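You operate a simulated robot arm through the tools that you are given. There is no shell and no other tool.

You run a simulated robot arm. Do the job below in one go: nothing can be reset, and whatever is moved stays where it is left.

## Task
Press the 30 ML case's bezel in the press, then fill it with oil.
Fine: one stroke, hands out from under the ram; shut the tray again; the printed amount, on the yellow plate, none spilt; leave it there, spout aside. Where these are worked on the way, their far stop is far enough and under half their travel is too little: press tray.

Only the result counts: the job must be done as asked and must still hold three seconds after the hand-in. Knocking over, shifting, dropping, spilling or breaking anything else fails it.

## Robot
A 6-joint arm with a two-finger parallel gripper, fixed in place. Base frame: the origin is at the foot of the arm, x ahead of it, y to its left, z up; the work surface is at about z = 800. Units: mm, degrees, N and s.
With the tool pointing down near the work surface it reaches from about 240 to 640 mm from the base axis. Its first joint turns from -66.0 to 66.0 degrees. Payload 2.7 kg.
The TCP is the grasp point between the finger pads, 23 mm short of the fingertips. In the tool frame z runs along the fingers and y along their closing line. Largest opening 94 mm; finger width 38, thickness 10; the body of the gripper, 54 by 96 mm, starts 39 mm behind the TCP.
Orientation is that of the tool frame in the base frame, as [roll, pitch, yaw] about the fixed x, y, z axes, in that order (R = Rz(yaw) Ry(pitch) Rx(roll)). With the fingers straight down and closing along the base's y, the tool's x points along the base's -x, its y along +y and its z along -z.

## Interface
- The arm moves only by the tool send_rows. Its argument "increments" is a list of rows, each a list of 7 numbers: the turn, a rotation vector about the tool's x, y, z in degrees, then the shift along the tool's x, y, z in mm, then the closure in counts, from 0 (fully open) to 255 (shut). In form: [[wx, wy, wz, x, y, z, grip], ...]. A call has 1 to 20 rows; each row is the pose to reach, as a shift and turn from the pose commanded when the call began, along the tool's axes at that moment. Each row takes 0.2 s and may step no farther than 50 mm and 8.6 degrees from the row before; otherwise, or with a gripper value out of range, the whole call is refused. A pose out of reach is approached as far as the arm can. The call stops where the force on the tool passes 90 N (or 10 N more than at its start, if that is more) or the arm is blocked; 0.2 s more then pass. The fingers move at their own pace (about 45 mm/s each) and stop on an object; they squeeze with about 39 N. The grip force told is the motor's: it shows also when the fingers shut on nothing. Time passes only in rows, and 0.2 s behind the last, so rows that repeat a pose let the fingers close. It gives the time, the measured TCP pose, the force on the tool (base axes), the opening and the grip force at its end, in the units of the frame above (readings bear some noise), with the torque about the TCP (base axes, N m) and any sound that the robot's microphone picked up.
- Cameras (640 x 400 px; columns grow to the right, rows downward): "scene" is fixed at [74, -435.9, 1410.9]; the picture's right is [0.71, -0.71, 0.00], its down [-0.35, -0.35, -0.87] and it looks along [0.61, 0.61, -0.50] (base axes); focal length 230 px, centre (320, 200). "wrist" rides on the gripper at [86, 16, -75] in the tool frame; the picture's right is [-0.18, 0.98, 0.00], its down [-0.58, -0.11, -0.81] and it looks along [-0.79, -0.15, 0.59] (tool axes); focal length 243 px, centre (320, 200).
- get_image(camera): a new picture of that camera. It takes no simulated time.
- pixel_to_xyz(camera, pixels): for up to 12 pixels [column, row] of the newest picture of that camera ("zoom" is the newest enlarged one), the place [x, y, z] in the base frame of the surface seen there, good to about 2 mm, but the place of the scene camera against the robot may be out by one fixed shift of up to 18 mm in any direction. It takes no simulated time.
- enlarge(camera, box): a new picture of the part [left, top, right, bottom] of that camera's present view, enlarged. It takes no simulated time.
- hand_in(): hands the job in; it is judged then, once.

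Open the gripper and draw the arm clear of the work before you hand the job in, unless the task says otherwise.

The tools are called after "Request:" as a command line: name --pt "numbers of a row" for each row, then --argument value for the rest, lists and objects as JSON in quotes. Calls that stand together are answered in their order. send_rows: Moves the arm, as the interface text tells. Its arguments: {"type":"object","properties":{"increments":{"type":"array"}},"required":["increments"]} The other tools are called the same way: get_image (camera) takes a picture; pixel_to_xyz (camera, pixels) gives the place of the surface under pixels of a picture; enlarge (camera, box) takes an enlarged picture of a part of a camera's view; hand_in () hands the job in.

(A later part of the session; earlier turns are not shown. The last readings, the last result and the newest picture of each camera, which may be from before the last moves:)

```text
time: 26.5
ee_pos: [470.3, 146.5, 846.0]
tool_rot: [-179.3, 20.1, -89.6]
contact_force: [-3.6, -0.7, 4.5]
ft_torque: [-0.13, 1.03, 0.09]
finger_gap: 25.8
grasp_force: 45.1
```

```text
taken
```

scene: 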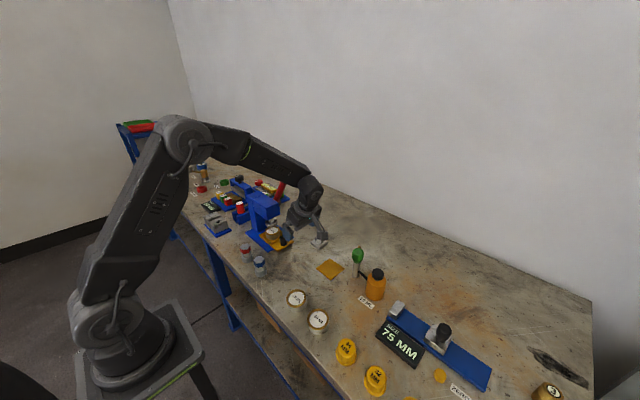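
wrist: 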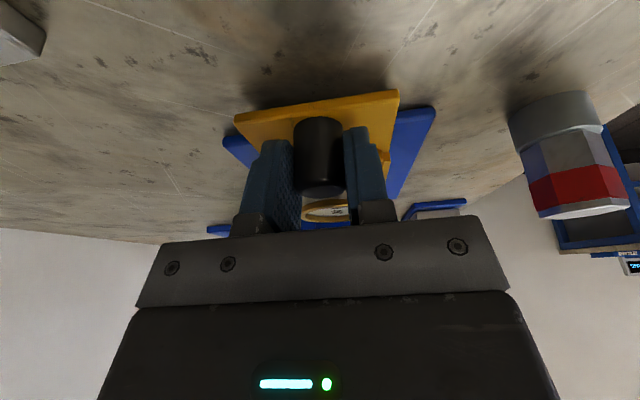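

Knob held (gap 25.8). I pull the tray out along -y gently, 8 mm per row.

Request:
send_rows --pt "0 0 0 4.7 0 -1.7 255" --pt "0 0 0 11.3 0 -4.1 255" --pt "0 0 0 18.8 0 -6.8 255" --pt "0 0 0 26.3 0 -9.6 255" --pt "0 0 0 33.8 0 -12.3 255" --pt "0 0 0 41.3 0 -15.0 255" --pt "0 0 0 48.9 0 -17.8 255" --pt "0 0 0 56.4 0 -20.5 255"

Request:
get_image --camera "wrist"

Request:
enlarge --camera "scene" --box '[240, 160, 340, 260]'

```text
time: 28.3
ee_pos: [468.4, 87.5, 845.8]
tool_rot: [-179.2, 20.1, -89.6]
contact_force: [-10.4, 0.5, 14.7]
ft_torque: [0.92, 1.12, 0.05]
finger_gap: 25.8
grasp_force: 44.7
```

```text
taken
```

wrist: 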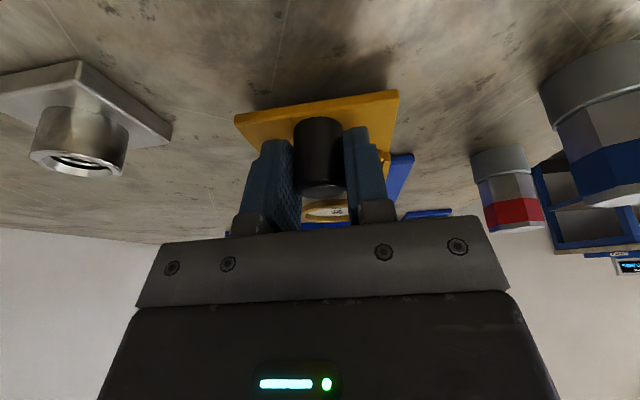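

```text
4.00 times, centred on (290, 210) of scene
```

zoom: 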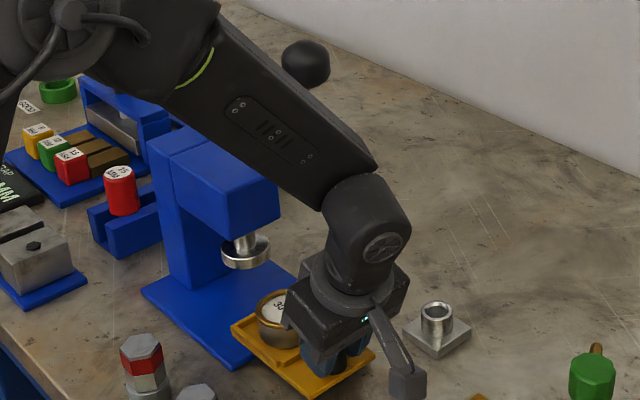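

The tray comes along with the case. I keep pulling to its far stop.

Request:
send_rows --pt "0 0 0 6.6 -0.5 -2.4 255" --pt "0 0 0 13.2 -1 -4.8 255" --pt "0 0 0 18.8 -1 -6.8 255" --pt "0 0 0 24.4 -1.2 -8.9 255" --pt "0 0 0 30.1 -1.2 -11 255" --pt "0 0 0 35.7 -1.4 -13 255"

Request:
get_image --camera "wrist"

Request:
enlarge --camera "scene" --box '[240, 160, 340, 260]'

```text
time: 29.7
ee_pos: [469.6, 50.8, 845.8]
tool_rot: [-179.7, 20.3, -89.5]
contact_force: [-30.5, 1.3, 32.9]
ft_torque: [-0.51, 1.13, 0.14]
finger_gap: 25.6
grasp_force: 44.9
```

```text
taken
```

wrist: 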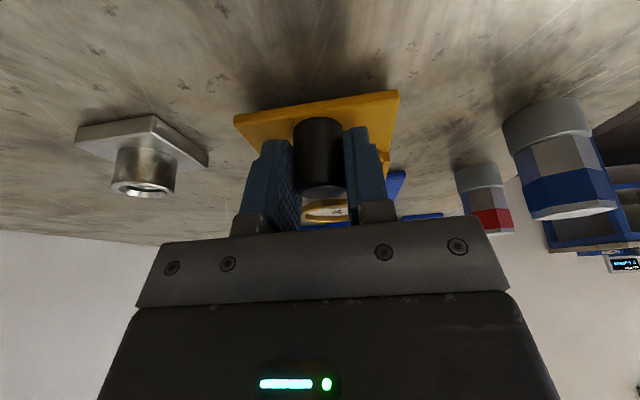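

```text
4.00 times, centred on (290, 210) of scene
```

zoom: 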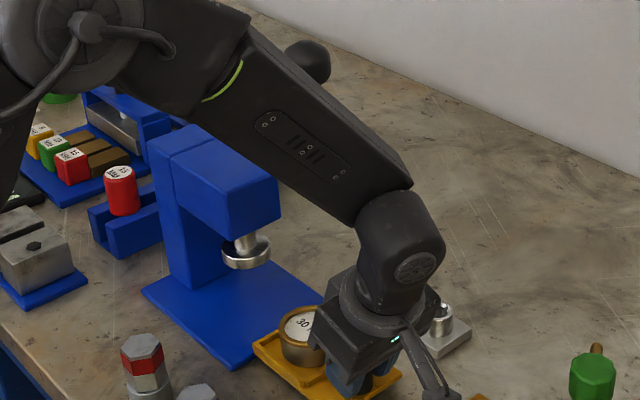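

Side forces are building (x -30, z +33) with no y-stop yet. I relax those directions by 2 mm and pull a bit further.

Request:
send_rows --pt "0 0 0 -0.7 2 -1.9 255" --pt "0 0 0 4 2 -3.6 255" --pt "0 0 0 8.7 2 -5.3 255" --pt "0 0 0 13.4 2 -7.0 255"

Request:
enlarge --camera "scene" --box '[240, 160, 340, 260]'

```text
time: 30.7
ee_pos: [469.0, 35.5, 846.0]
tool_rot: [-179.3, 20.0, -89.7]
contact_force: [-5.2, 0.7, -11.3]
ft_torque: [0.51, 1.08, -0.46]
finger_gap: 25.8
grasp_force: 45.4
```

```text
4.00 times, centred on (290, 210) of scene
```

zoom: 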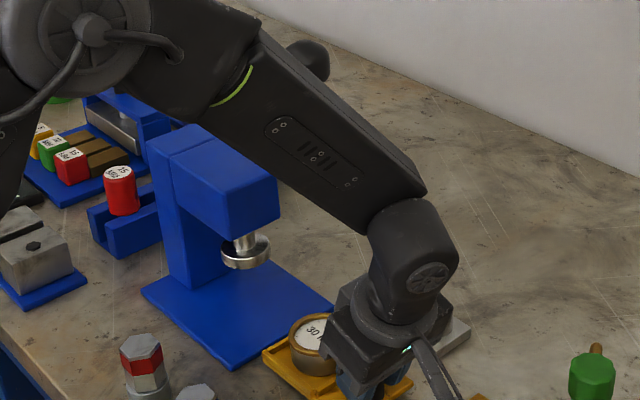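

Forces relaxed; the tray is about 111 mm out and still moving freely. I continue slowly toward the far stop.

Request:
send_rows --pt "0 0 0 4.0 0.3 -1.0 255" --pt "0 0 0 8.0 0.3 -2.2 255" --pt "0 0 0 12.0 0.3 -3.6 255" --pt "0 0 0 16.0 0.3 -5.0 255"

Request:
enlarge --camera "scene" --box '[240, 160, 340, 260]'

Request:
get_image --camera "wrist"

```text
time: 31.7
ee_pos: [470.1, 23.9, 848.2]
tool_rot: [-179.3, 20.4, -89.4]
contact_force: [-2.2, 39.7, -8.1]
ft_torque: [0.44, 0.95, 0.01]
finger_gap: 25.5
grasp_force: 45.1
```

```text
4.00 times, centred on (290, 210) of scene
```

zoom: 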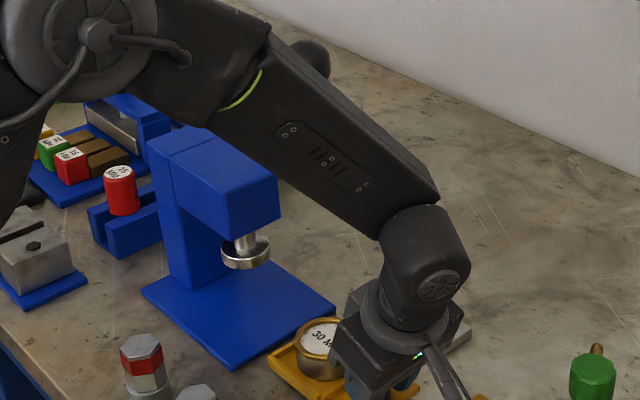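

```text
taken
```

wrist: 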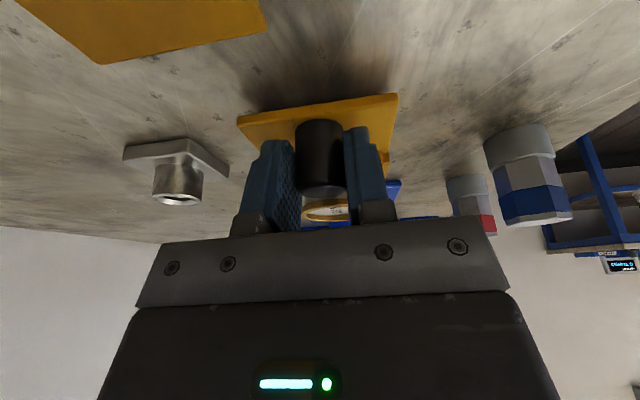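

Force 40 N along +y: the far stop, tray about 120 mm out. I open the fingers and back off along the tool axis.

Request:
send_rows --pt "0 0 0 -2 0 0.7 255" --pt "0 0 0 -2 0 0.7 0" --pt "0 0 0 -2 0 0.7 0" --pt "0 0 0 -2 0 0.7 0" --pt "0 0 0 -2 0 0.7 0" --pt "0 0 0 -2 0 -20 0" --pt "0 0 0 -2 0 -60 0" --pt "0 0 0 -2 0 -100 0" --pt "0 0 0 -2 0 -140 0"

Request:
get_image --camera "wrist"

Request:
get_image --camera "scene"

```text
time: 33.7
ee_pos: [470.2, -28.3, 977.5]
tool_rot: [-179.1, 20.0, -89.6]
contact_force: [0.2, -0.2, -0.7]
ft_torque: [0.01, 0.0, -0.01]
finger_gap: 93.7
grasp_force: 0.1
```

```text
taken
```

wrist: 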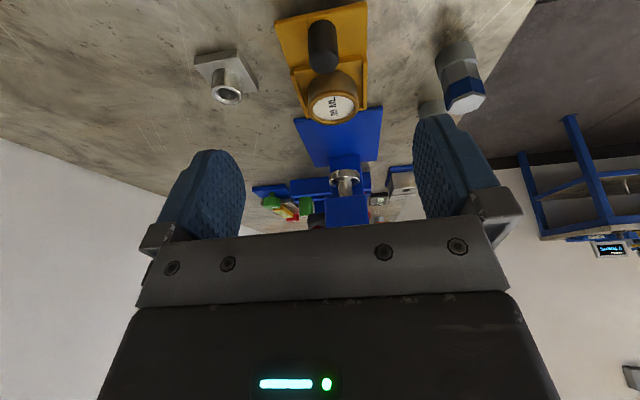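

```text
taken
```

scene: 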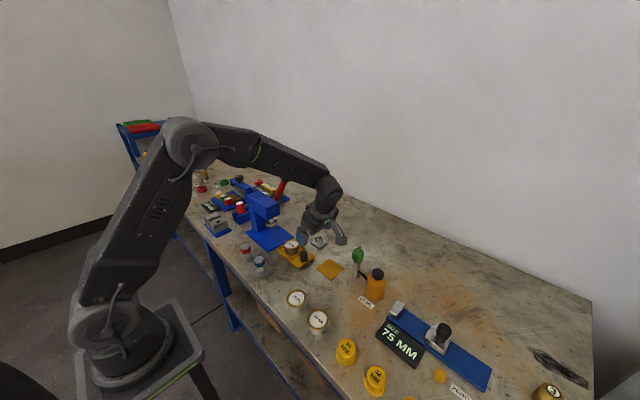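

The tray is out with the case on it (wrist (332,100)). I measure case, knob and the neighbourhood.

Request:
enlarge --camera "wrist" --box '[260, 0, 390, 130]'

Request:
pixel_to_xyz --camera "wrist" --pixels '[[333, 107], [308, 108], [357, 104], [334, 122], [330, 78], [332, 95], [322, 58], [310, 58], [335, 57], [225, 92], [242, 72], [212, 62]]'

```text
3.08 times, centred on (325, 65) of wrist
```

zoom: 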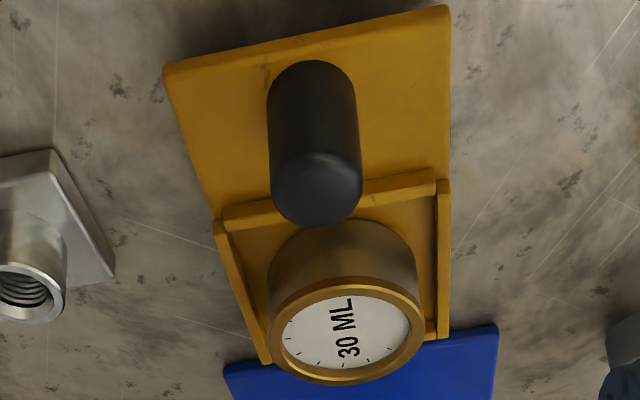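

```text
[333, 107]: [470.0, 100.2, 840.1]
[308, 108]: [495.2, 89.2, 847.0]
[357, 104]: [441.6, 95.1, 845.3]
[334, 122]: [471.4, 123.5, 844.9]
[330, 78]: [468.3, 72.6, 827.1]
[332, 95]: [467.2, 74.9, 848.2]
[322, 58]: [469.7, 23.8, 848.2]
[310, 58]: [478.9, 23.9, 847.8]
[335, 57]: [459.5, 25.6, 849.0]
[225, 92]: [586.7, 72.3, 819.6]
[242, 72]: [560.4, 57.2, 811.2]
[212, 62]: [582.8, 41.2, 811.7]
```

Case centre is about (468.5,99), rim top z 846, diameter about 53. I first bring the tool back to vertical and up a bit.

Request:
send_rows --pt "0 7 0 -7 0 -19 50" --pt "0 14 0 -14 0 -38 50" --pt "0 20 0 -20.5 0 -56.4 50" --pt "0 20 0 -20.5 0 -56.4 50"

```text
time: 34.7
ee_pos: [467.4, -26.6, 1039.0]
tool_rot: [-179.1, 0.0, -89.8]
contact_force: [-0.4, 0.5, -0.2]
ft_torque: [0.0, 0.05, -0.03]
finger_gap: 75.7
grasp_force: 0.0
```

I rotate to the home yaw (camera on the -x side, fingers closing along y), over y≈0, then go low before moving under the lever ball's height.

Request:
send_rows --pt "0 0 8.2 -3 0 0 50" --pt "0 0 16.4 -6 0 0 50" --pt "0 0 24.6 -9 0 0 50" --pt "-0.2 0.2 32.8 -12 0 5 50" --pt "-0.3 0.3 41 -15 0 15 50" --pt "-0.4 0.4 49.2 -18 -0.5 30 50" --pt "-0.5 0.5 57.4 -21 -0.5 45 50" --pt "-0.6 0.6 65.6 -24 -1 60 50" --pt "-0.7 0.7 73.8 -26 -1.1 80 50" --pt "-0.7 0.7 82 -26.6 -1.1 107 50" --pt "-0.7 0.7 89.8 -26.6 -1.1 134 50" --pt "-0.7 0.7 89.8 -26.6 -1.1 134 50"

Request:
get_image --camera "wrist"

```text
time: 37.3
ee_pos: [471.1, -1.9, 903.8]
tool_rot: [179.9, -0.1, -179.8]
contact_force: [0.0, 1.0, -0.5]
ft_torque: [0.01, 0.03, -0.01]
finger_gap: 75.8
grasp_force: 0.0
```

```text
taken
```

wrist: 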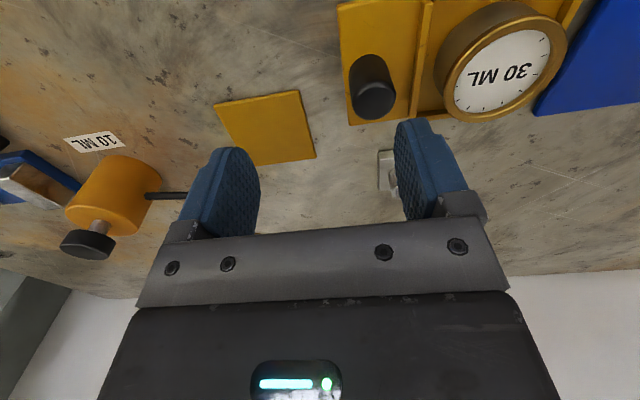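

The case is well seen at (505,60) and the plate at (265,127). I measure case rim, tray and plate.

Request:
pixel_to_xyz --camera "wrist" --pixels '[[503, 62], [447, 80], [563, 35], [490, 118], [512, 12], [375, 98], [213, 104], [298, 90], [316, 158], [258, 166], [265, 128], [425, 60]]'

Request:
enlarge --camera "wrist" --box '[340, 0, 600, 160]'

```text
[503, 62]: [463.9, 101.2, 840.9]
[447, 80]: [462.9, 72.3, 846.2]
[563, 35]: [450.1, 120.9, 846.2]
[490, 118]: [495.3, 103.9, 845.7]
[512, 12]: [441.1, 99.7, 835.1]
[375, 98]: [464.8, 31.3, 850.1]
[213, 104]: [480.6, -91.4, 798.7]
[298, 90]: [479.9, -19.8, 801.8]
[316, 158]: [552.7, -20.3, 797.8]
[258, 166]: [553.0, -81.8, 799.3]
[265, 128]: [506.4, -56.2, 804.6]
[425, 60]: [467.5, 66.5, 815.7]
```

```text
2.46 times, centred on (470, 80) of wrist
```

zoom: 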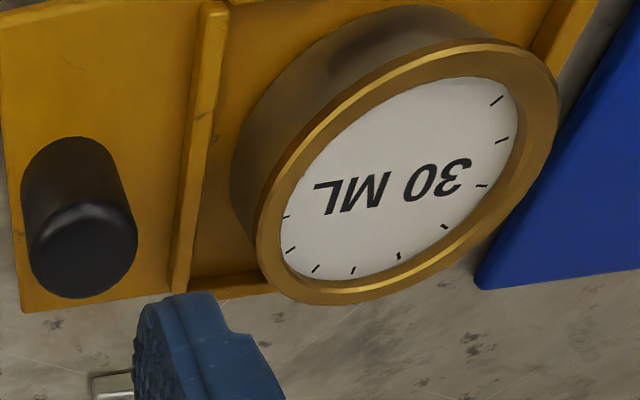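

Request:
pixel_to_xyz --camera "zoom" --pixels '[[400, 178], [264, 235], [551, 110], [330, 298], [480, 50], [270, 200], [540, 150], [300, 292], [186, 240], [80, 240]]'

```text
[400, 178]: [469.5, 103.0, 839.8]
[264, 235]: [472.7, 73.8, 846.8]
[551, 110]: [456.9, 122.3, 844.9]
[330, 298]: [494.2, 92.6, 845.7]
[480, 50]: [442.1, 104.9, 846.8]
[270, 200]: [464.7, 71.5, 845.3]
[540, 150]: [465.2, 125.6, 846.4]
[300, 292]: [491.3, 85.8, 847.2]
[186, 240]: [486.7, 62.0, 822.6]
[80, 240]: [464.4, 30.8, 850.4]
```

Rim fit gives centre (468,98.7), diameter 54, top 846. I move over it at low height, then check the alignment before descending.

Request:
send_rows --pt "0 0 0 0.5 33 0 50" --pt "0 0 0 1 66 0 50" --pt "0 0 0 1.5 90 0 50" --pt "0 0 0 1.5 99.5 5 50" --pt "0 0 0 1.5 99.5 15 50" --pt "0 0 0 1.5 99.5 15 50"

Request:
get_image --camera "wrist"

Request:
enlarge --camera "scene" --box '[240, 160, 340, 280]'

```text
time: 38.7
ee_pos: [469.4, 98.6, 890.0]
tool_rot: [179.9, 0.0, -179.5]
contact_force: [0.4, -0.6, 0.0]
ft_torque: [0.05, 0.01, 0.0]
finger_gap: 75.3
grasp_force: 0.1
```

```text
taken
```

wrist: 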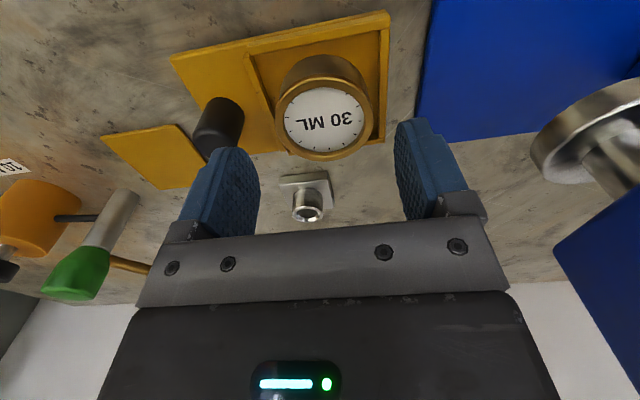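

```text
3.33 times, centred on (290, 220) of scene
```

zoom: 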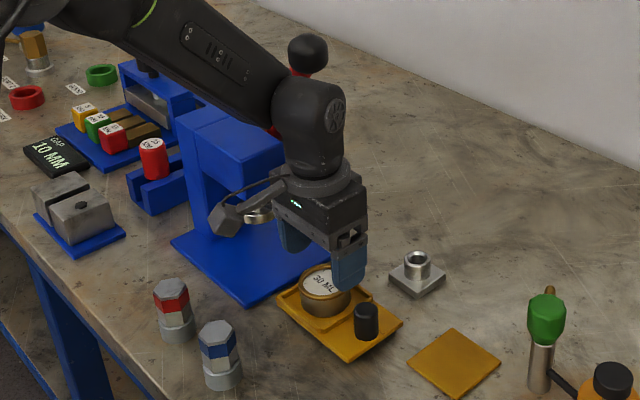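

The case is centred under the fingers (dial at (324,119) vs. expected (320,116)). I descend to z 849 and close.

Request:
send_rows --pt "0 0 0 -1 0.5 15 50" --pt "0 0 0 -1 0.5 30 50" --pt "0 0 0 -1 0.5 40 50" --pt "0 0 0 -1 0.5 40 50" --pt "0 0 0 -1 0.5 40 255" --pt "0 0 0 -1 0.5 40 255" --pt "0 0 0 -1 0.5 40 255" --pt "0 0 0 -1 0.5 40 255"

Request:
get_image --camera "wrist"

Request:
enlarge --camera "scene" --box '[260, 200, 340, 280]'

```text
time: 40.5
ee_pos: [470.0, 97.8, 849.4]
tool_rot: [180.0, -0.1, -179.6]
contact_force: [1.2, -1.1, 0.0]
ft_torque: [-0.05, -0.03, 0.01]
finger_gap: 55.2
grasp_force: 39.4
```

```text
taken
```

wrist: 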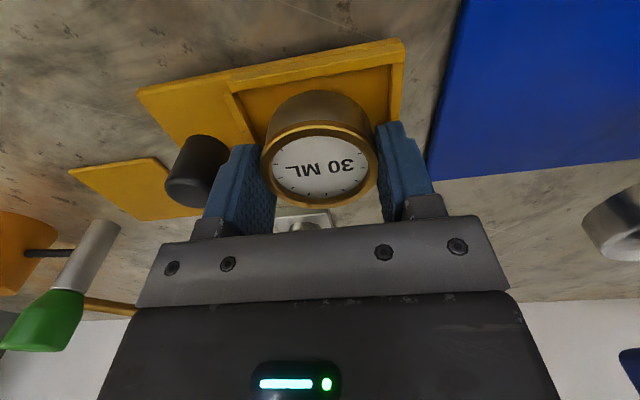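

```text
5.00 times, centred on (300, 240) of scene
```

zoom: 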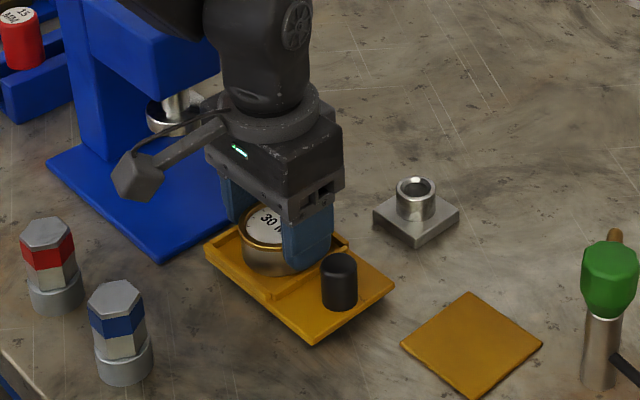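

Gripped at 55 mm with 39 N. I lift the case 30 mm and check that it comes along.

Request:
send_rows --pt "0 0 0 0 0 -5 255" --pt "0 0 0 0 0 -15 255" --pt "0 0 0 0 0 -30 255" --pt "0 0 0 0 0 -40 255"

Request:
get_image --camera "wrist"

Request:
enlarge --camera "scene" --box '[260, 200, 340, 280]'

```text
time: 41.5
ee_pos: [469.4, 99.2, 890.3]
tool_rot: [179.9, -0.2, -179.5]
contact_force: [-0.5, -0.7, 0.4]
ft_torque: [0.0, 0.02, -0.04]
finger_gap: 0.0
grasp_force: 39.2
```

```text
taken
```

wrist: 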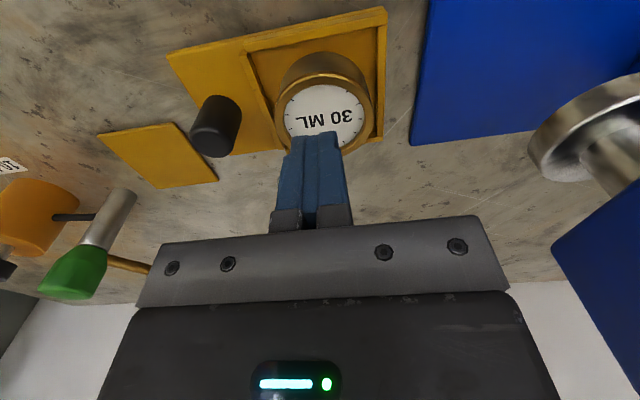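

```text
5.00 times, centred on (300, 240) of scene
```

zoom: 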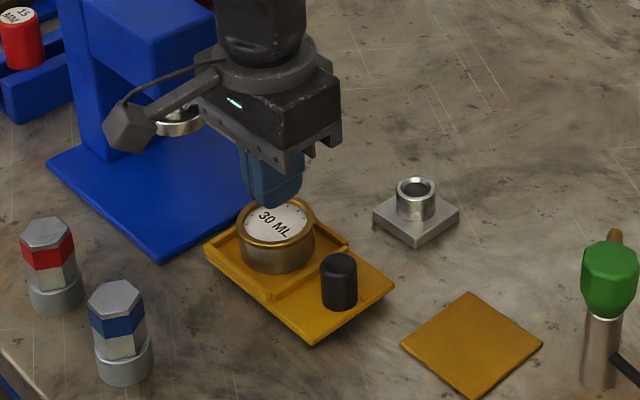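

The fingers shut on nothing (gap 0): the case slipped out and still stands in the tray pocket at (322,108). I measure the rim again and check that nothing moved.

Request:
pixel_to_xyz --camera "wrist" --pixels '[[277, 110], [372, 105], [322, 75], [300, 145], [360, 140], [310, 105], [330, 62], [300, 68], [242, 95], [378, 60], [220, 126], [270, 130]]'

Request:
enlarge --camera "wrist" --box '[240, 20, 400, 160]'

Request:
enlarge --camera "scene" --box '[280, 225, 330, 275]'

```text
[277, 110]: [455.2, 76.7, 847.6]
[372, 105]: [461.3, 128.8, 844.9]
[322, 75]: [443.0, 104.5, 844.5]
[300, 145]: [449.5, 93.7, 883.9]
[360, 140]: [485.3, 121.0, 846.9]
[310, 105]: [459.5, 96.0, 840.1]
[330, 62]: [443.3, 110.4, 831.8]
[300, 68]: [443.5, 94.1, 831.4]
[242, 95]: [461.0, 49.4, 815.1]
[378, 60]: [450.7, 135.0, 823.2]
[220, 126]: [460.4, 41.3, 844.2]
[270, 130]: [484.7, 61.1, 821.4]
```

```text
2.86 times, centred on (320, 90) of wrist
```

zoom: 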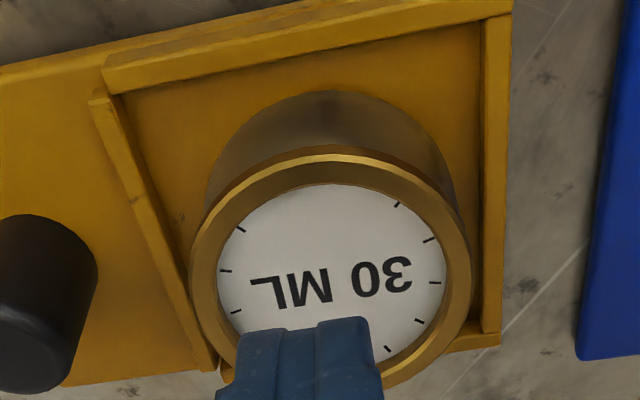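

```text
8.00 times, centred on (305, 250) of scene
```

zoom: 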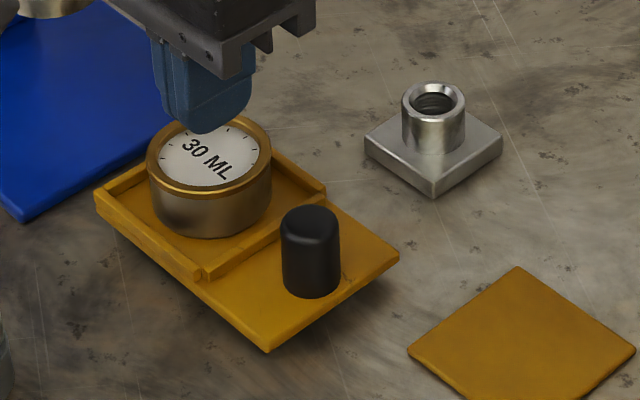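

The case stands unharmed in its pocket, centre about (468,101). I reopen to about 75 mm and look again before a second, better-centred and slightly lower grip.

Request:
send_rows --pt "0 0 0 0 0 0 50" --pt "0 0 0 0 0 0 50" --pt "0 0 0 0 0 0 50" --pt "0 0 0 0 0 0 50" --pt "0 0 0 0 0 0 50"

Request:
enlarge --camera "wrist" --box '[240, 20, 400, 160]'

Request:
get_image --camera "wrist"

```text
time: 42.7
ee_pos: [472.0, 98.8, 888.6]
tool_rot: [179.9, -0.1, -179.6]
contact_force: [0.0, -0.3, -0.2]
ft_torque: [-0.01, 0.0, 0.0]
finger_gap: 75.8
grasp_force: 0.1
```

```text
2.86 times, centred on (320, 90) of wrist
```

zoom: 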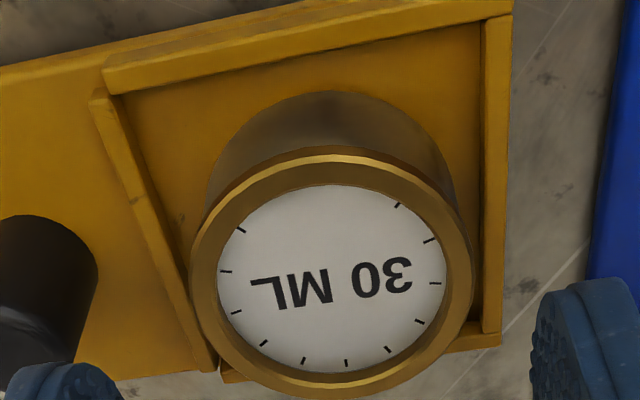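

```text
taken
```

wrist: 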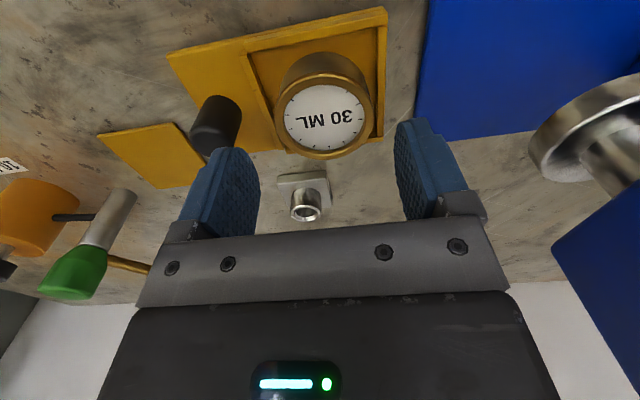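

Geometry shows the case centred in x, 2 mm off in y. I descend again (2 mm lower, shifted +2 in y), close and hold longer, before any lift.

Request:
send_rows --pt "0 0 0 0 2 15 50" --pt "0 0 0 0 2 30 50" --pt "0 0 0 0 2 42 50" --pt "0 0 0 0 2 42 50" --pt "0 0 0 0 2 42 255" --pt "0 0 0 0 2 42 255" --pt "0 0 0 0 2 42 255" --pt "0 0 0 0 2 42 255" --pt "0 0 0 0 2 42 255" --pt "0 0 0 0 2 42 255" --pt "0 0 0 0 2 42 255" --pt "0 0 0 0 2 42 255"

Request:
get_image --camera "wrist"

Request:
enlarge --camera "wrist" --box '[200, 100, 440, 240]'

```text
time: 45.3
ee_pos: [470.4, 102.7, 848.5]
tool_rot: [179.9, -0.1, -179.6]
contact_force: [0.1, -0.3, 0.0]
ft_torque: [0.02, 0.0, -0.01]
finger_gap: 55.3
grasp_force: 39.1
```

```text
taken
```

wrist: 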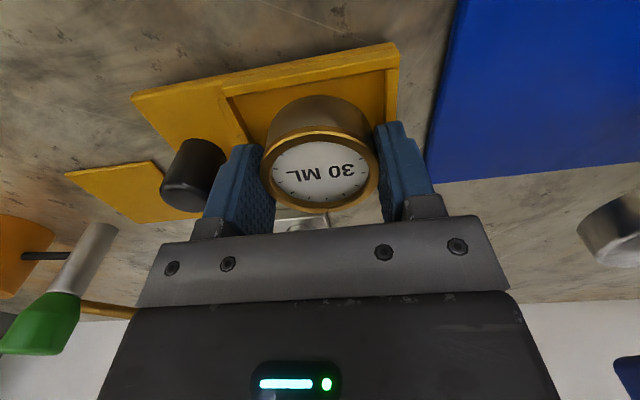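

```text
2.67 times, centred on (320, 170) of wrist
```

zoom: 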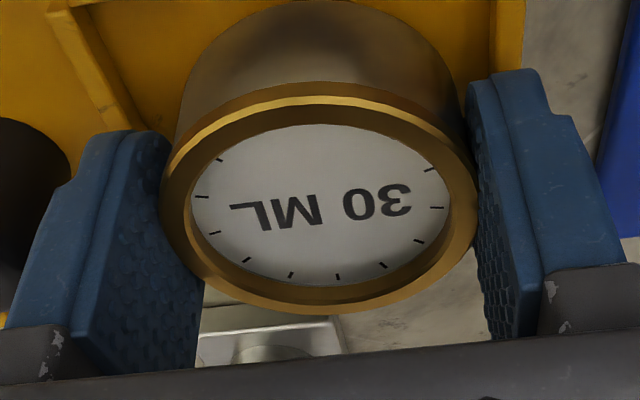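

The pads are on the rim now (gap 55.3). I lift very slowly, 1 mm per row, and read the force.

Request:
send_rows --pt "0 0 0 0 0 -1 255" --pt "0 0 0 0 0 -2 255" --pt "0 0 0 0 0 -3 255" --pt "0 0 0 0 0 -4 255"

Request:
get_image --camera "wrist"

```text
time: 46.3
ee_pos: [469.9, 100.8, 851.5]
tool_rot: [179.9, 0.0, -179.5]
contact_force: [1.0, -0.6, -1.6]
ft_torque: [-0.04, -0.03, 0.04]
finger_gap: 55.0
grasp_force: 38.8
```

```text
taken
```

wrist: 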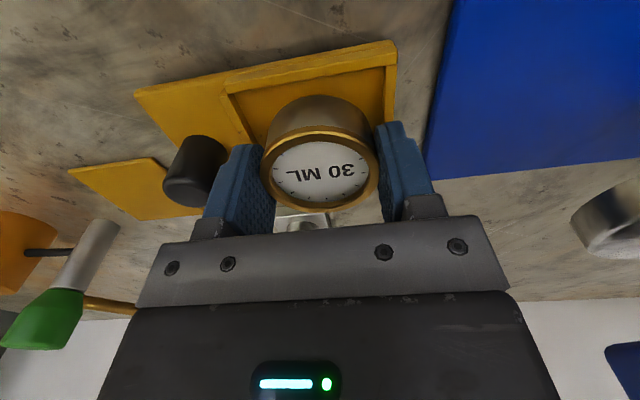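

This time the case comes along (force -1.6 N, case still at the same place between the pads). I keep lifting gently.

Request:
send_rows --pt "0 0 0 0 0 -1.5 255" --pt "0 0 0 0 0 -3 255" --pt "0 0 0 0 0 -5 255" --pt "0 0 0 0 0 -7 255" --pt "0 0 0 0 0 -9 255" --pt "0 0 0 0 0 -11 255"

Request:
get_image --camera "wrist"

Request:
enlarge --camera "scene" --box '[260, 200, 340, 280]'

```text
time: 47.7
ee_pos: [469.1, 101.9, 861.8]
tool_rot: [180.0, -0.1, -179.6]
contact_force: [0.1, -0.3, -2.9]
ft_torque: [-0.01, 0.01, 0.01]
finger_gap: 55.0
grasp_force: 39.1
```

```text
taken
```

wrist: 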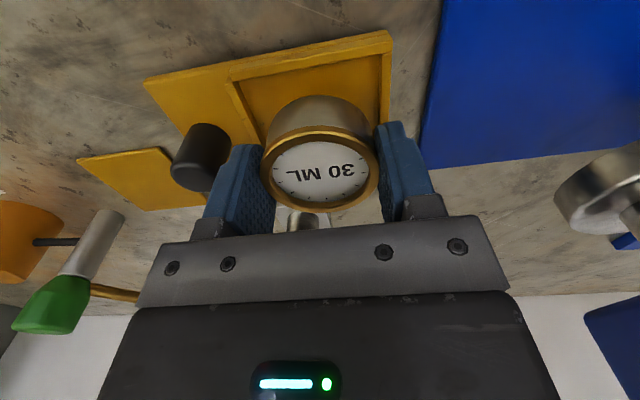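

```text
5.00 times, centred on (300, 240) of scene
```

zoom: 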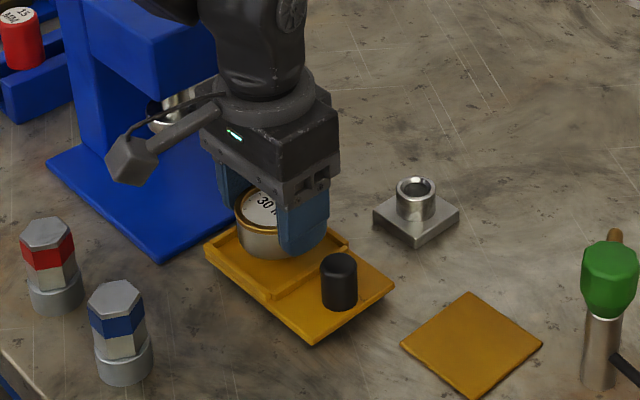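

The case hangs free (weight about 2.9 N). I lift gently to clear the knob (top z 850).

Request:
send_rows --pt "0 0 0 0 0 -1.5 255" --pt "0 0 0 0 0 -4 255" --pt "0 0 0 0 0 -7 255" --pt "0 0 0 0 0 -10 255" --pt "0 0 0 0 0 -13 255" --pt "0 0 0 0 0 -16.5 255" --pt "0 0 0 0 0 -20 255" --pt "0 0 0 0 0 -23.5 255" --pt "0 0 0 0 0 -27 255" --pt "0 0 0 0 0 -30.5 255" --pt "0 0 0 0 0 -34 255" --pt "0 0 0 0 0 -37 255" --pt "0 0 0 0 0 -39 255" --pt "0 0 0 0 0 -40 255"

Request:
get_image --camera "wrist"

```text
time: 50.7
ee_pos: [468.8, 102.0, 902.0]
tool_rot: [179.8, -0.2, -179.6]
contact_force: [0.1, 0.6, -2.4]
ft_torque: [0.03, 0.01, -0.02]
finger_gap: 55.3
grasp_force: 39.5
```

```text
taken
```

wrist: 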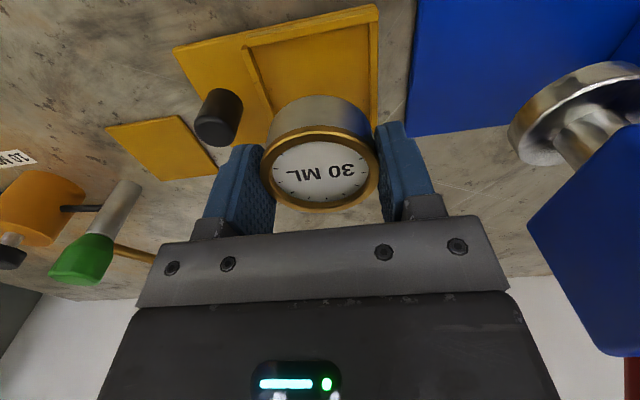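

Held firmly. The plate and the pump are in view at left; I measure them before carrying the case over.

Request:
pixel_to_xyz --camera "wrist" --pixels '[[106, 127], [182, 116], [216, 172], [152, 180], [165, 148], [95, 250], [75, 278], [110, 212], [125, 190], [120, 246], [150, 260], [75, 209]]'

Request:
enlarge --camera "wrist" --box '[0, 100, 240, 300]'

Request:
enlarge --camera "scene" --box '[310, 230, 400, 310]'

```text
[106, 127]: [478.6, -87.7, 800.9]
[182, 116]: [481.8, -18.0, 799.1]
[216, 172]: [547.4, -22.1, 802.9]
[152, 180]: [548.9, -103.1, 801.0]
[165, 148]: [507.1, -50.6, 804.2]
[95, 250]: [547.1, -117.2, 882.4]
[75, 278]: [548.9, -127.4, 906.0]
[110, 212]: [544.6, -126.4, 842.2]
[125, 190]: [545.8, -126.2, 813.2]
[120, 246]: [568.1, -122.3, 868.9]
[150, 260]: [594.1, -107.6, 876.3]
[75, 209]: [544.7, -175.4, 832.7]
```

```text
2.00 times, centred on (120, 200) of wrist
```

zoom: 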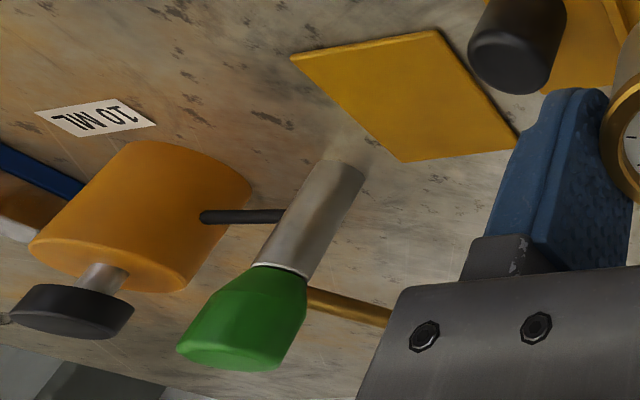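

```text
5.00 times, centred on (355, 270) of scene
```

zoom: 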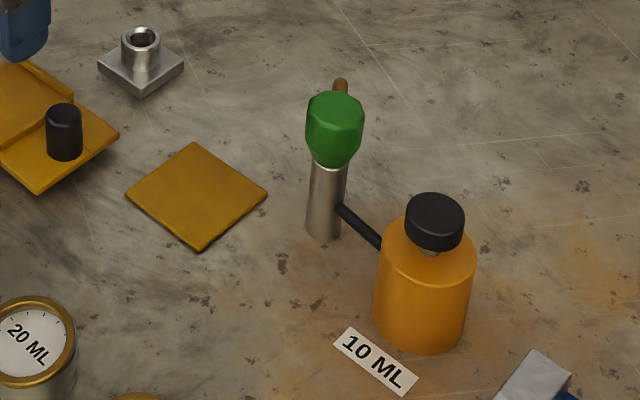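

The green octagonal head carries the spout (tip toward +x), and the orange bottle's black cap is the plunger with the "10 ML" label, so 3 presses will make 30 ML. First I carry the case gently toward the plate (centre about (514,-54)).

Request:
send_rows --pt "0 0 0 -0.5 -1.9 0 255" --pt "0 0 0 -1.6 -5.8 0 255" --pt "0 0 0 -3.0 -10.6 0 255" --pt "0 0 0 -4.6 -16.4 0 255" --pt "0 0 0 -6.2 -22.1 0 255" --pt "0 0 0 -8.1 -28.9 0 255" --pt "0 0 0 -10 -35.6 0 255" --pt "0 0 0 -11.9 -42.4 0 255" --pt "0 0 0 -13.8 -49.1 0 255" --pt "0 0 0 -15.7 -55.8 0 255" --pt "0 0 0 -17.6 -62.6 0 255" --pt "0 0 0 -19.5 -69.3 0 255" --pt "0 0 0 -21.3 -76.1 0 255" --pt "0 0 0 -23.2 -82.8 0 255" --pt "0 0 0 -25.1 -89.5 0 255" --pt "0 0 0 -27 -96.3 0 255" --pt "0 0 0 -28.9 -103 0 255" --pt "0 0 0 -30.5 -108.8 0 255" --pt "0 0 0 -31.6 -112.6 0 255" --pt "0 0 0 -32.2 -114.6 0 255"

Request:
get_image --camera "wrist"

Request:
enlarge --camera "scene" --box '[280, 200, 400, 300]'

```text
time: 54.9
ee_pos: [501.9, -12.7, 902.9]
tool_rot: [179.8, -0.1, -179.6]
contact_force: [0.1, -0.1, -1.4]
ft_torque: [-0.02, -0.03, 0.01]
finger_gap: 55.1
grasp_force: 38.9
```

```text
taken
```

wrist: 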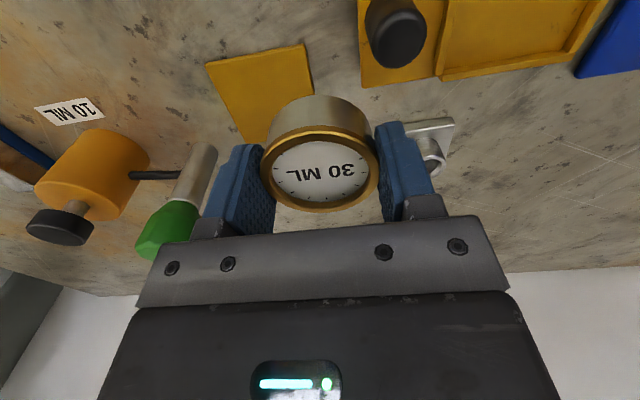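

```text
4.00 times, centred on (340, 250) of scene
```

zoom: 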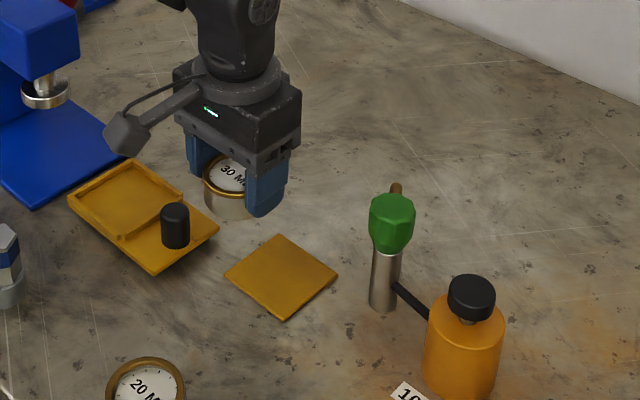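

Request:
send_rows --pt "0 0 0 -0.6 -1.9 0 255" --pt "0 0 0 -1.6 -5.7 0 255" --pt "0 0 0 -3.3 -11.5 0 255" --pt "0 0 0 -5.2 -18.2 0 255" --pt "0 0 0 -7.1 -25 0 255" --pt "0 0 0 -8.8 -30.8 0 255" --pt "0 0 0 -10.2 -35.7 0 255" --pt "0 0 0 -11.2 -39.4 0 255" --pt "0 0 0 -11.7 -41 0 255" --pt "0 0 0 -11.7 -41 0 255"

Request:
get_image --camera "wrist"

Request:
enlarge --camera "scene" --box '[300, 220, 380, 300]'

```text
time: 57.1
ee_pos: [514.8, -53.2, 902.7]
tool_rot: [179.9, -0.1, -179.5]
contact_force: [-0.2, 0.4, -1.9]
ft_torque: [0.01, 0.03, -0.02]
finger_gap: 55.1
grasp_force: 38.7
```

```text
taken
```

wrist: 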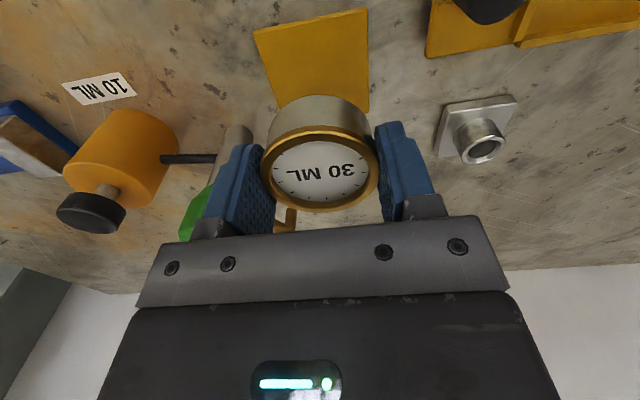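

```text
5.00 times, centred on (340, 260) of scene
```

zoom: 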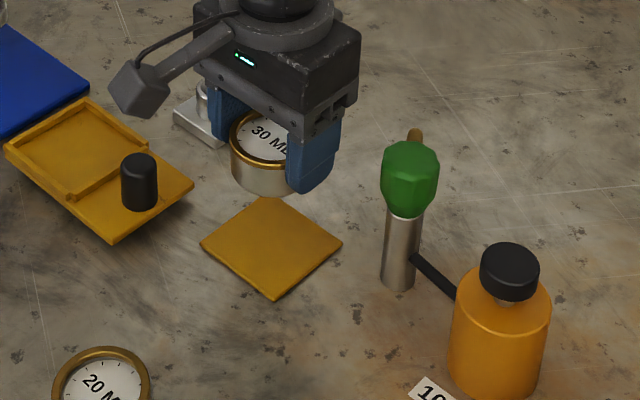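

Now over the plate. I check the plate's edges against the TCP (514.8,-53.2).

Request:
pixel_to_xyz --camera "wrist" --pixels '[[257, 32], [364, 12], [367, 108], [310, 60], [272, 100], [285, 215], [260, 60], [366, 60], [310, 24]]'

Request:
enlarge --camera "wrist" --box '[230, 0, 400, 120]'

```text
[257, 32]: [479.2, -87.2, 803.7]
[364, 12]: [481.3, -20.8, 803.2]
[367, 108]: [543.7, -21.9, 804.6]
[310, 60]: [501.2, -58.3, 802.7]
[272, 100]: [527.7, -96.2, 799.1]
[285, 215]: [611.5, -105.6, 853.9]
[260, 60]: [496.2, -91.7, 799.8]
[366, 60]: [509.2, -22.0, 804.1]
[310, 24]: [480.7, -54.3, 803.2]
```

```text
3.33 times, centred on (315, 60) of wrist
```

zoom: 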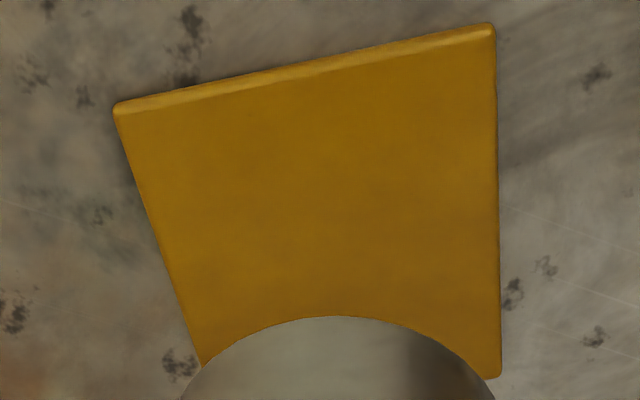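

The plate spans x 480–548, y -88 to -20.5, so the case is centred over it. I lower gently, 4 mm per row, to just above the plate.

Request:
send_rows --pt "0 0 0 0.5 -0.5 2 255" --pt "0 0 0 0.5 -0.7 5 255" --pt "0 0 0 0.5 -0.8 9 255" --pt "0 0 0 0.5 -0.8 13 255" --pt "0 0 0 0.5 -0.8 17 255" --pt "0 0 0 0.5 -0.8 21 255" --pt "0 0 0 0.5 -0.8 25 255" --pt "0 0 0 0.5 -0.8 29 255" --pt "0 0 0 0.5 -0.8 33 255" --pt "0 0 0 0.5 -0.8 37 255" --pt "0 0 0 0.5 -0.8 41 255" --pt "0 0 0 0.5 -0.8 45 255" --pt "0 0 0 0.5 -0.8 49 255" --pt "0 0 0 0.5 -0.8 52 255" --pt "0 0 0 0.5 -0.8 54 255" --pt "0 0 0 0.5 -0.8 55 255"

Request:
enlarge --camera "scene" --box '[310, 240, 370, 300]'

Request:
get_image --camera "wrist"

```text
time: 60.5
ee_pos: [514.3, -54.4, 848.0]
tool_rot: [179.8, -0.1, -179.6]
contact_force: [1.3, 0.4, -1.4]
ft_torque: [0.01, -0.02, -0.02]
finger_gap: 55.2
grasp_force: 39.3
```

```text
6.67 times, centred on (340, 270) of scene
```

zoom: 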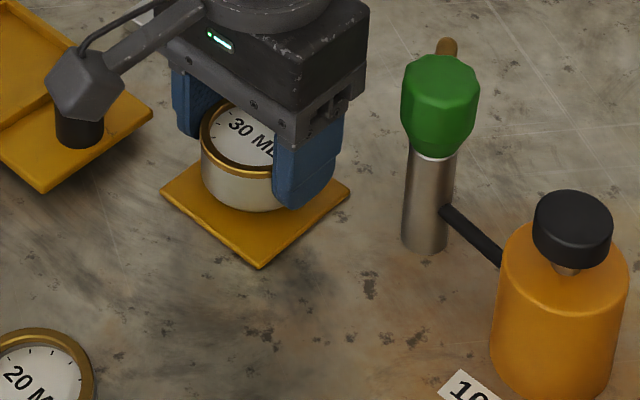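

```text
taken
```

wrist: 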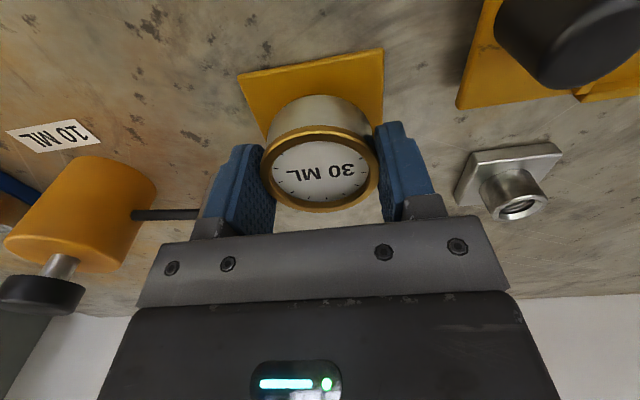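

Just above the plate (TCP z 848). I lower 1 mm per row until the weight transfers.

Request:
send_rows --pt "0 0 0 0 0 1 255" --pt "0 0 0 0 0 2 255" --pt "0 0 0 0 0 3 255" --pt "0 0 0 0 0 4 255" --pt "0 0 0 0 0 5 255"

Request:
enlarge --camera "scene" --box '[310, 240, 370, 300]'

```text
time: 61.7
ee_pos: [513.9, -52.6, 842.4]
tool_rot: [179.8, -0.1, -179.6]
contact_force: [-0.2, -0.3, -1.5]
ft_torque: [-0.01, 0.02, 0.01]
finger_gap: 55.1
grasp_force: 38.8
```

```text
6.67 times, centred on (340, 270) of scene
```

zoom: 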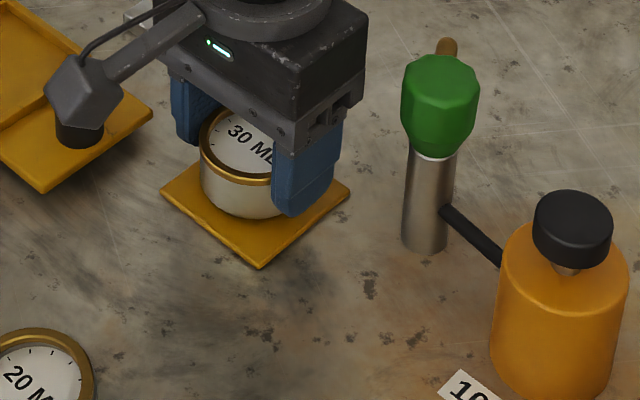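

Still hanging (force -1.5 N). I continue down 1 mm per row.

Request:
send_rows --pt "0 0 0 0 0 1 255" --pt "0 0 0 0 0 2 255" --pt "0 0 0 0 0 3 255"

Request:
enlarge --camera "scene" --box '[310, 240, 370, 300]'

Request:
get_image --camera "wrist"

```text
time: 62.5
ee_pos: [513.6, -54.2, 839.6]
tool_rot: [180.0, -0.1, -179.7]
contact_force: [0.8, 0.2, -1.8]
ft_torque: [-0.01, -0.02, 0.02]
finger_gap: 55.0
grasp_force: 39.1
```

```text
6.67 times, centred on (340, 270) of scene
```

zoom: 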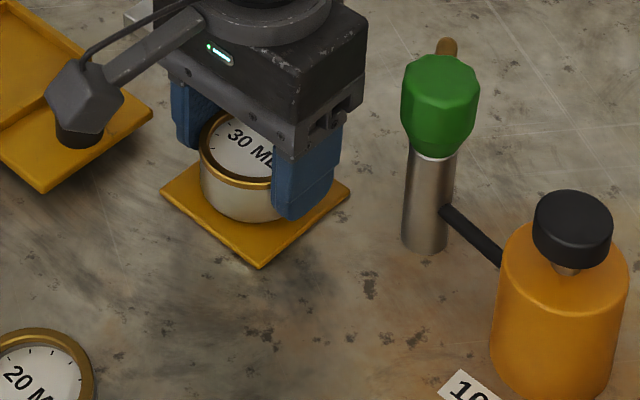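

```text
taken
```

wrist: 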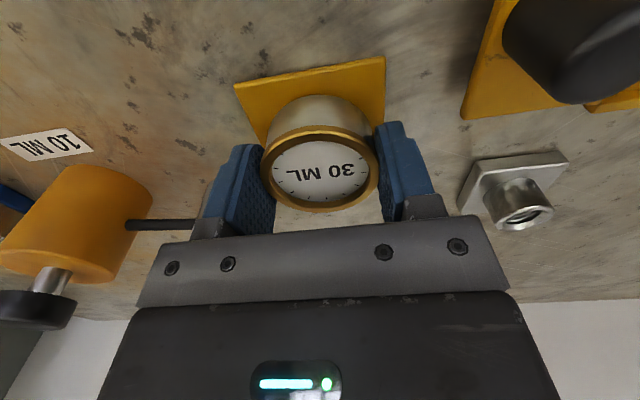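

Request:
send_rows --pt "0 0 0 0 0 1 255" --pt "0 0 0 0 0 2 255"

```text
time: 63.1
ee_pos: [513.5, -53.4, 838.1]
tool_rot: [179.9, -0.2, -179.6]
contact_force: [0.8, 0.1, -1.4]
ft_torque: [0.02, 0.0, -0.03]
finger_gap: 55.1
grasp_force: 38.8
```

Request:
send_rows --pt "0 0 0 0 0 1 255" --pt "0 0 0 0 0 2 255"

Request:
enlarge --camera "scene" --box '[310, 240, 370, 300]'

```text
time: 63.7
ee_pos: [514.5, -54.9, 837.2]
tool_rot: [179.8, -0.1, -179.6]
contact_force: [-1.5, -0.5, -0.2]
ft_torque: [-0.07, 0.01, 0.0]
finger_gap: 55.2
grasp_force: 38.8
```

```text
6.67 times, centred on (340, 270) of scene
```

zoom: 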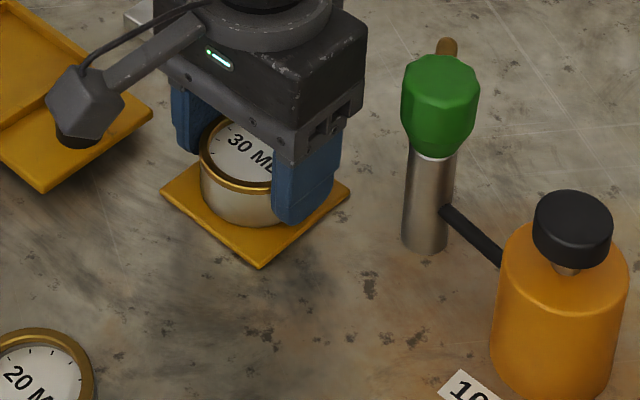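

Weight is transferring (force near 0). One more mm to confirm, then release.

Request:
send_rows --pt "0 0 0 0 0 0.7 255" --pt "0 0 0 0 0 1 255"

```text
time: 64.3
ee_pos: [514.6, -55.3, 836.3]
tool_rot: [179.9, 0.0, -179.6]
contact_force: [-7.8, 1.7, 19.0]
ft_torque: [-0.15, 0.55, -0.07]
finger_gap: 55.0
grasp_force: 38.7
```

Firm contact (19 N). I back off 0.7 mm, open to about 68 mm, then rise straight up slowly.

Request:
send_rows --pt "0 0 0 0 0 -0.7 255" --pt "0 0 0 0 0 -0.7 70" --pt "0 0 0 0 0 -0.7 70" --pt "0 0 0 0 0 -0.7 70" --pt "0 0 0 0 0 -0.7 70"

Request:
get_image --camera "wrist"

Request:
enlarge --camera "scene" --box '[310, 240, 370, 300]'

```text
time: 65.5
ee_pos: [514.7, -55.6, 834.4]
tool_rot: [179.8, -0.1, -179.5]
contact_force: [-0.5, 0.0, -0.4]
ft_torque: [-0.02, -0.04, -0.01]
finger_gap: 68.4
grasp_force: 0.1
```

```text
taken
```

wrist: 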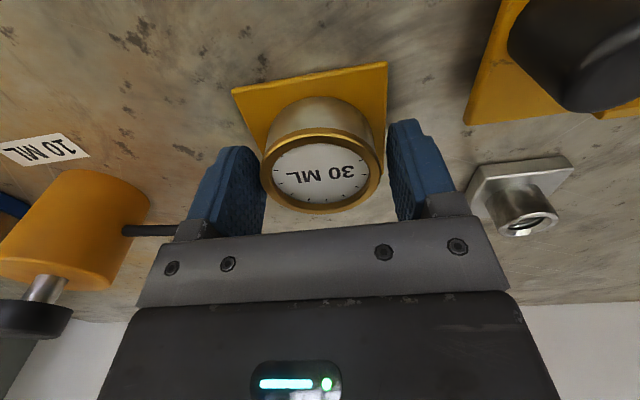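

```text
6.67 times, centred on (340, 270) of scene
```

zoom: 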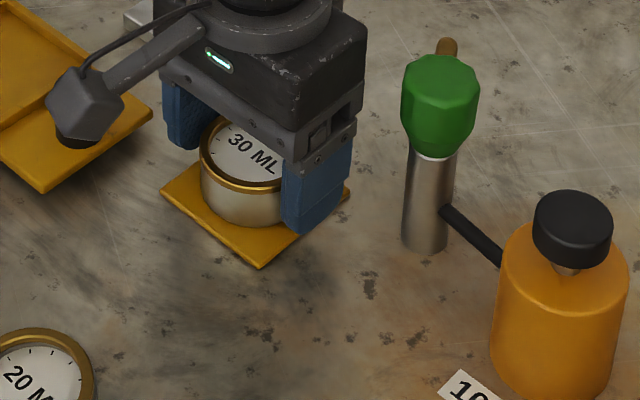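

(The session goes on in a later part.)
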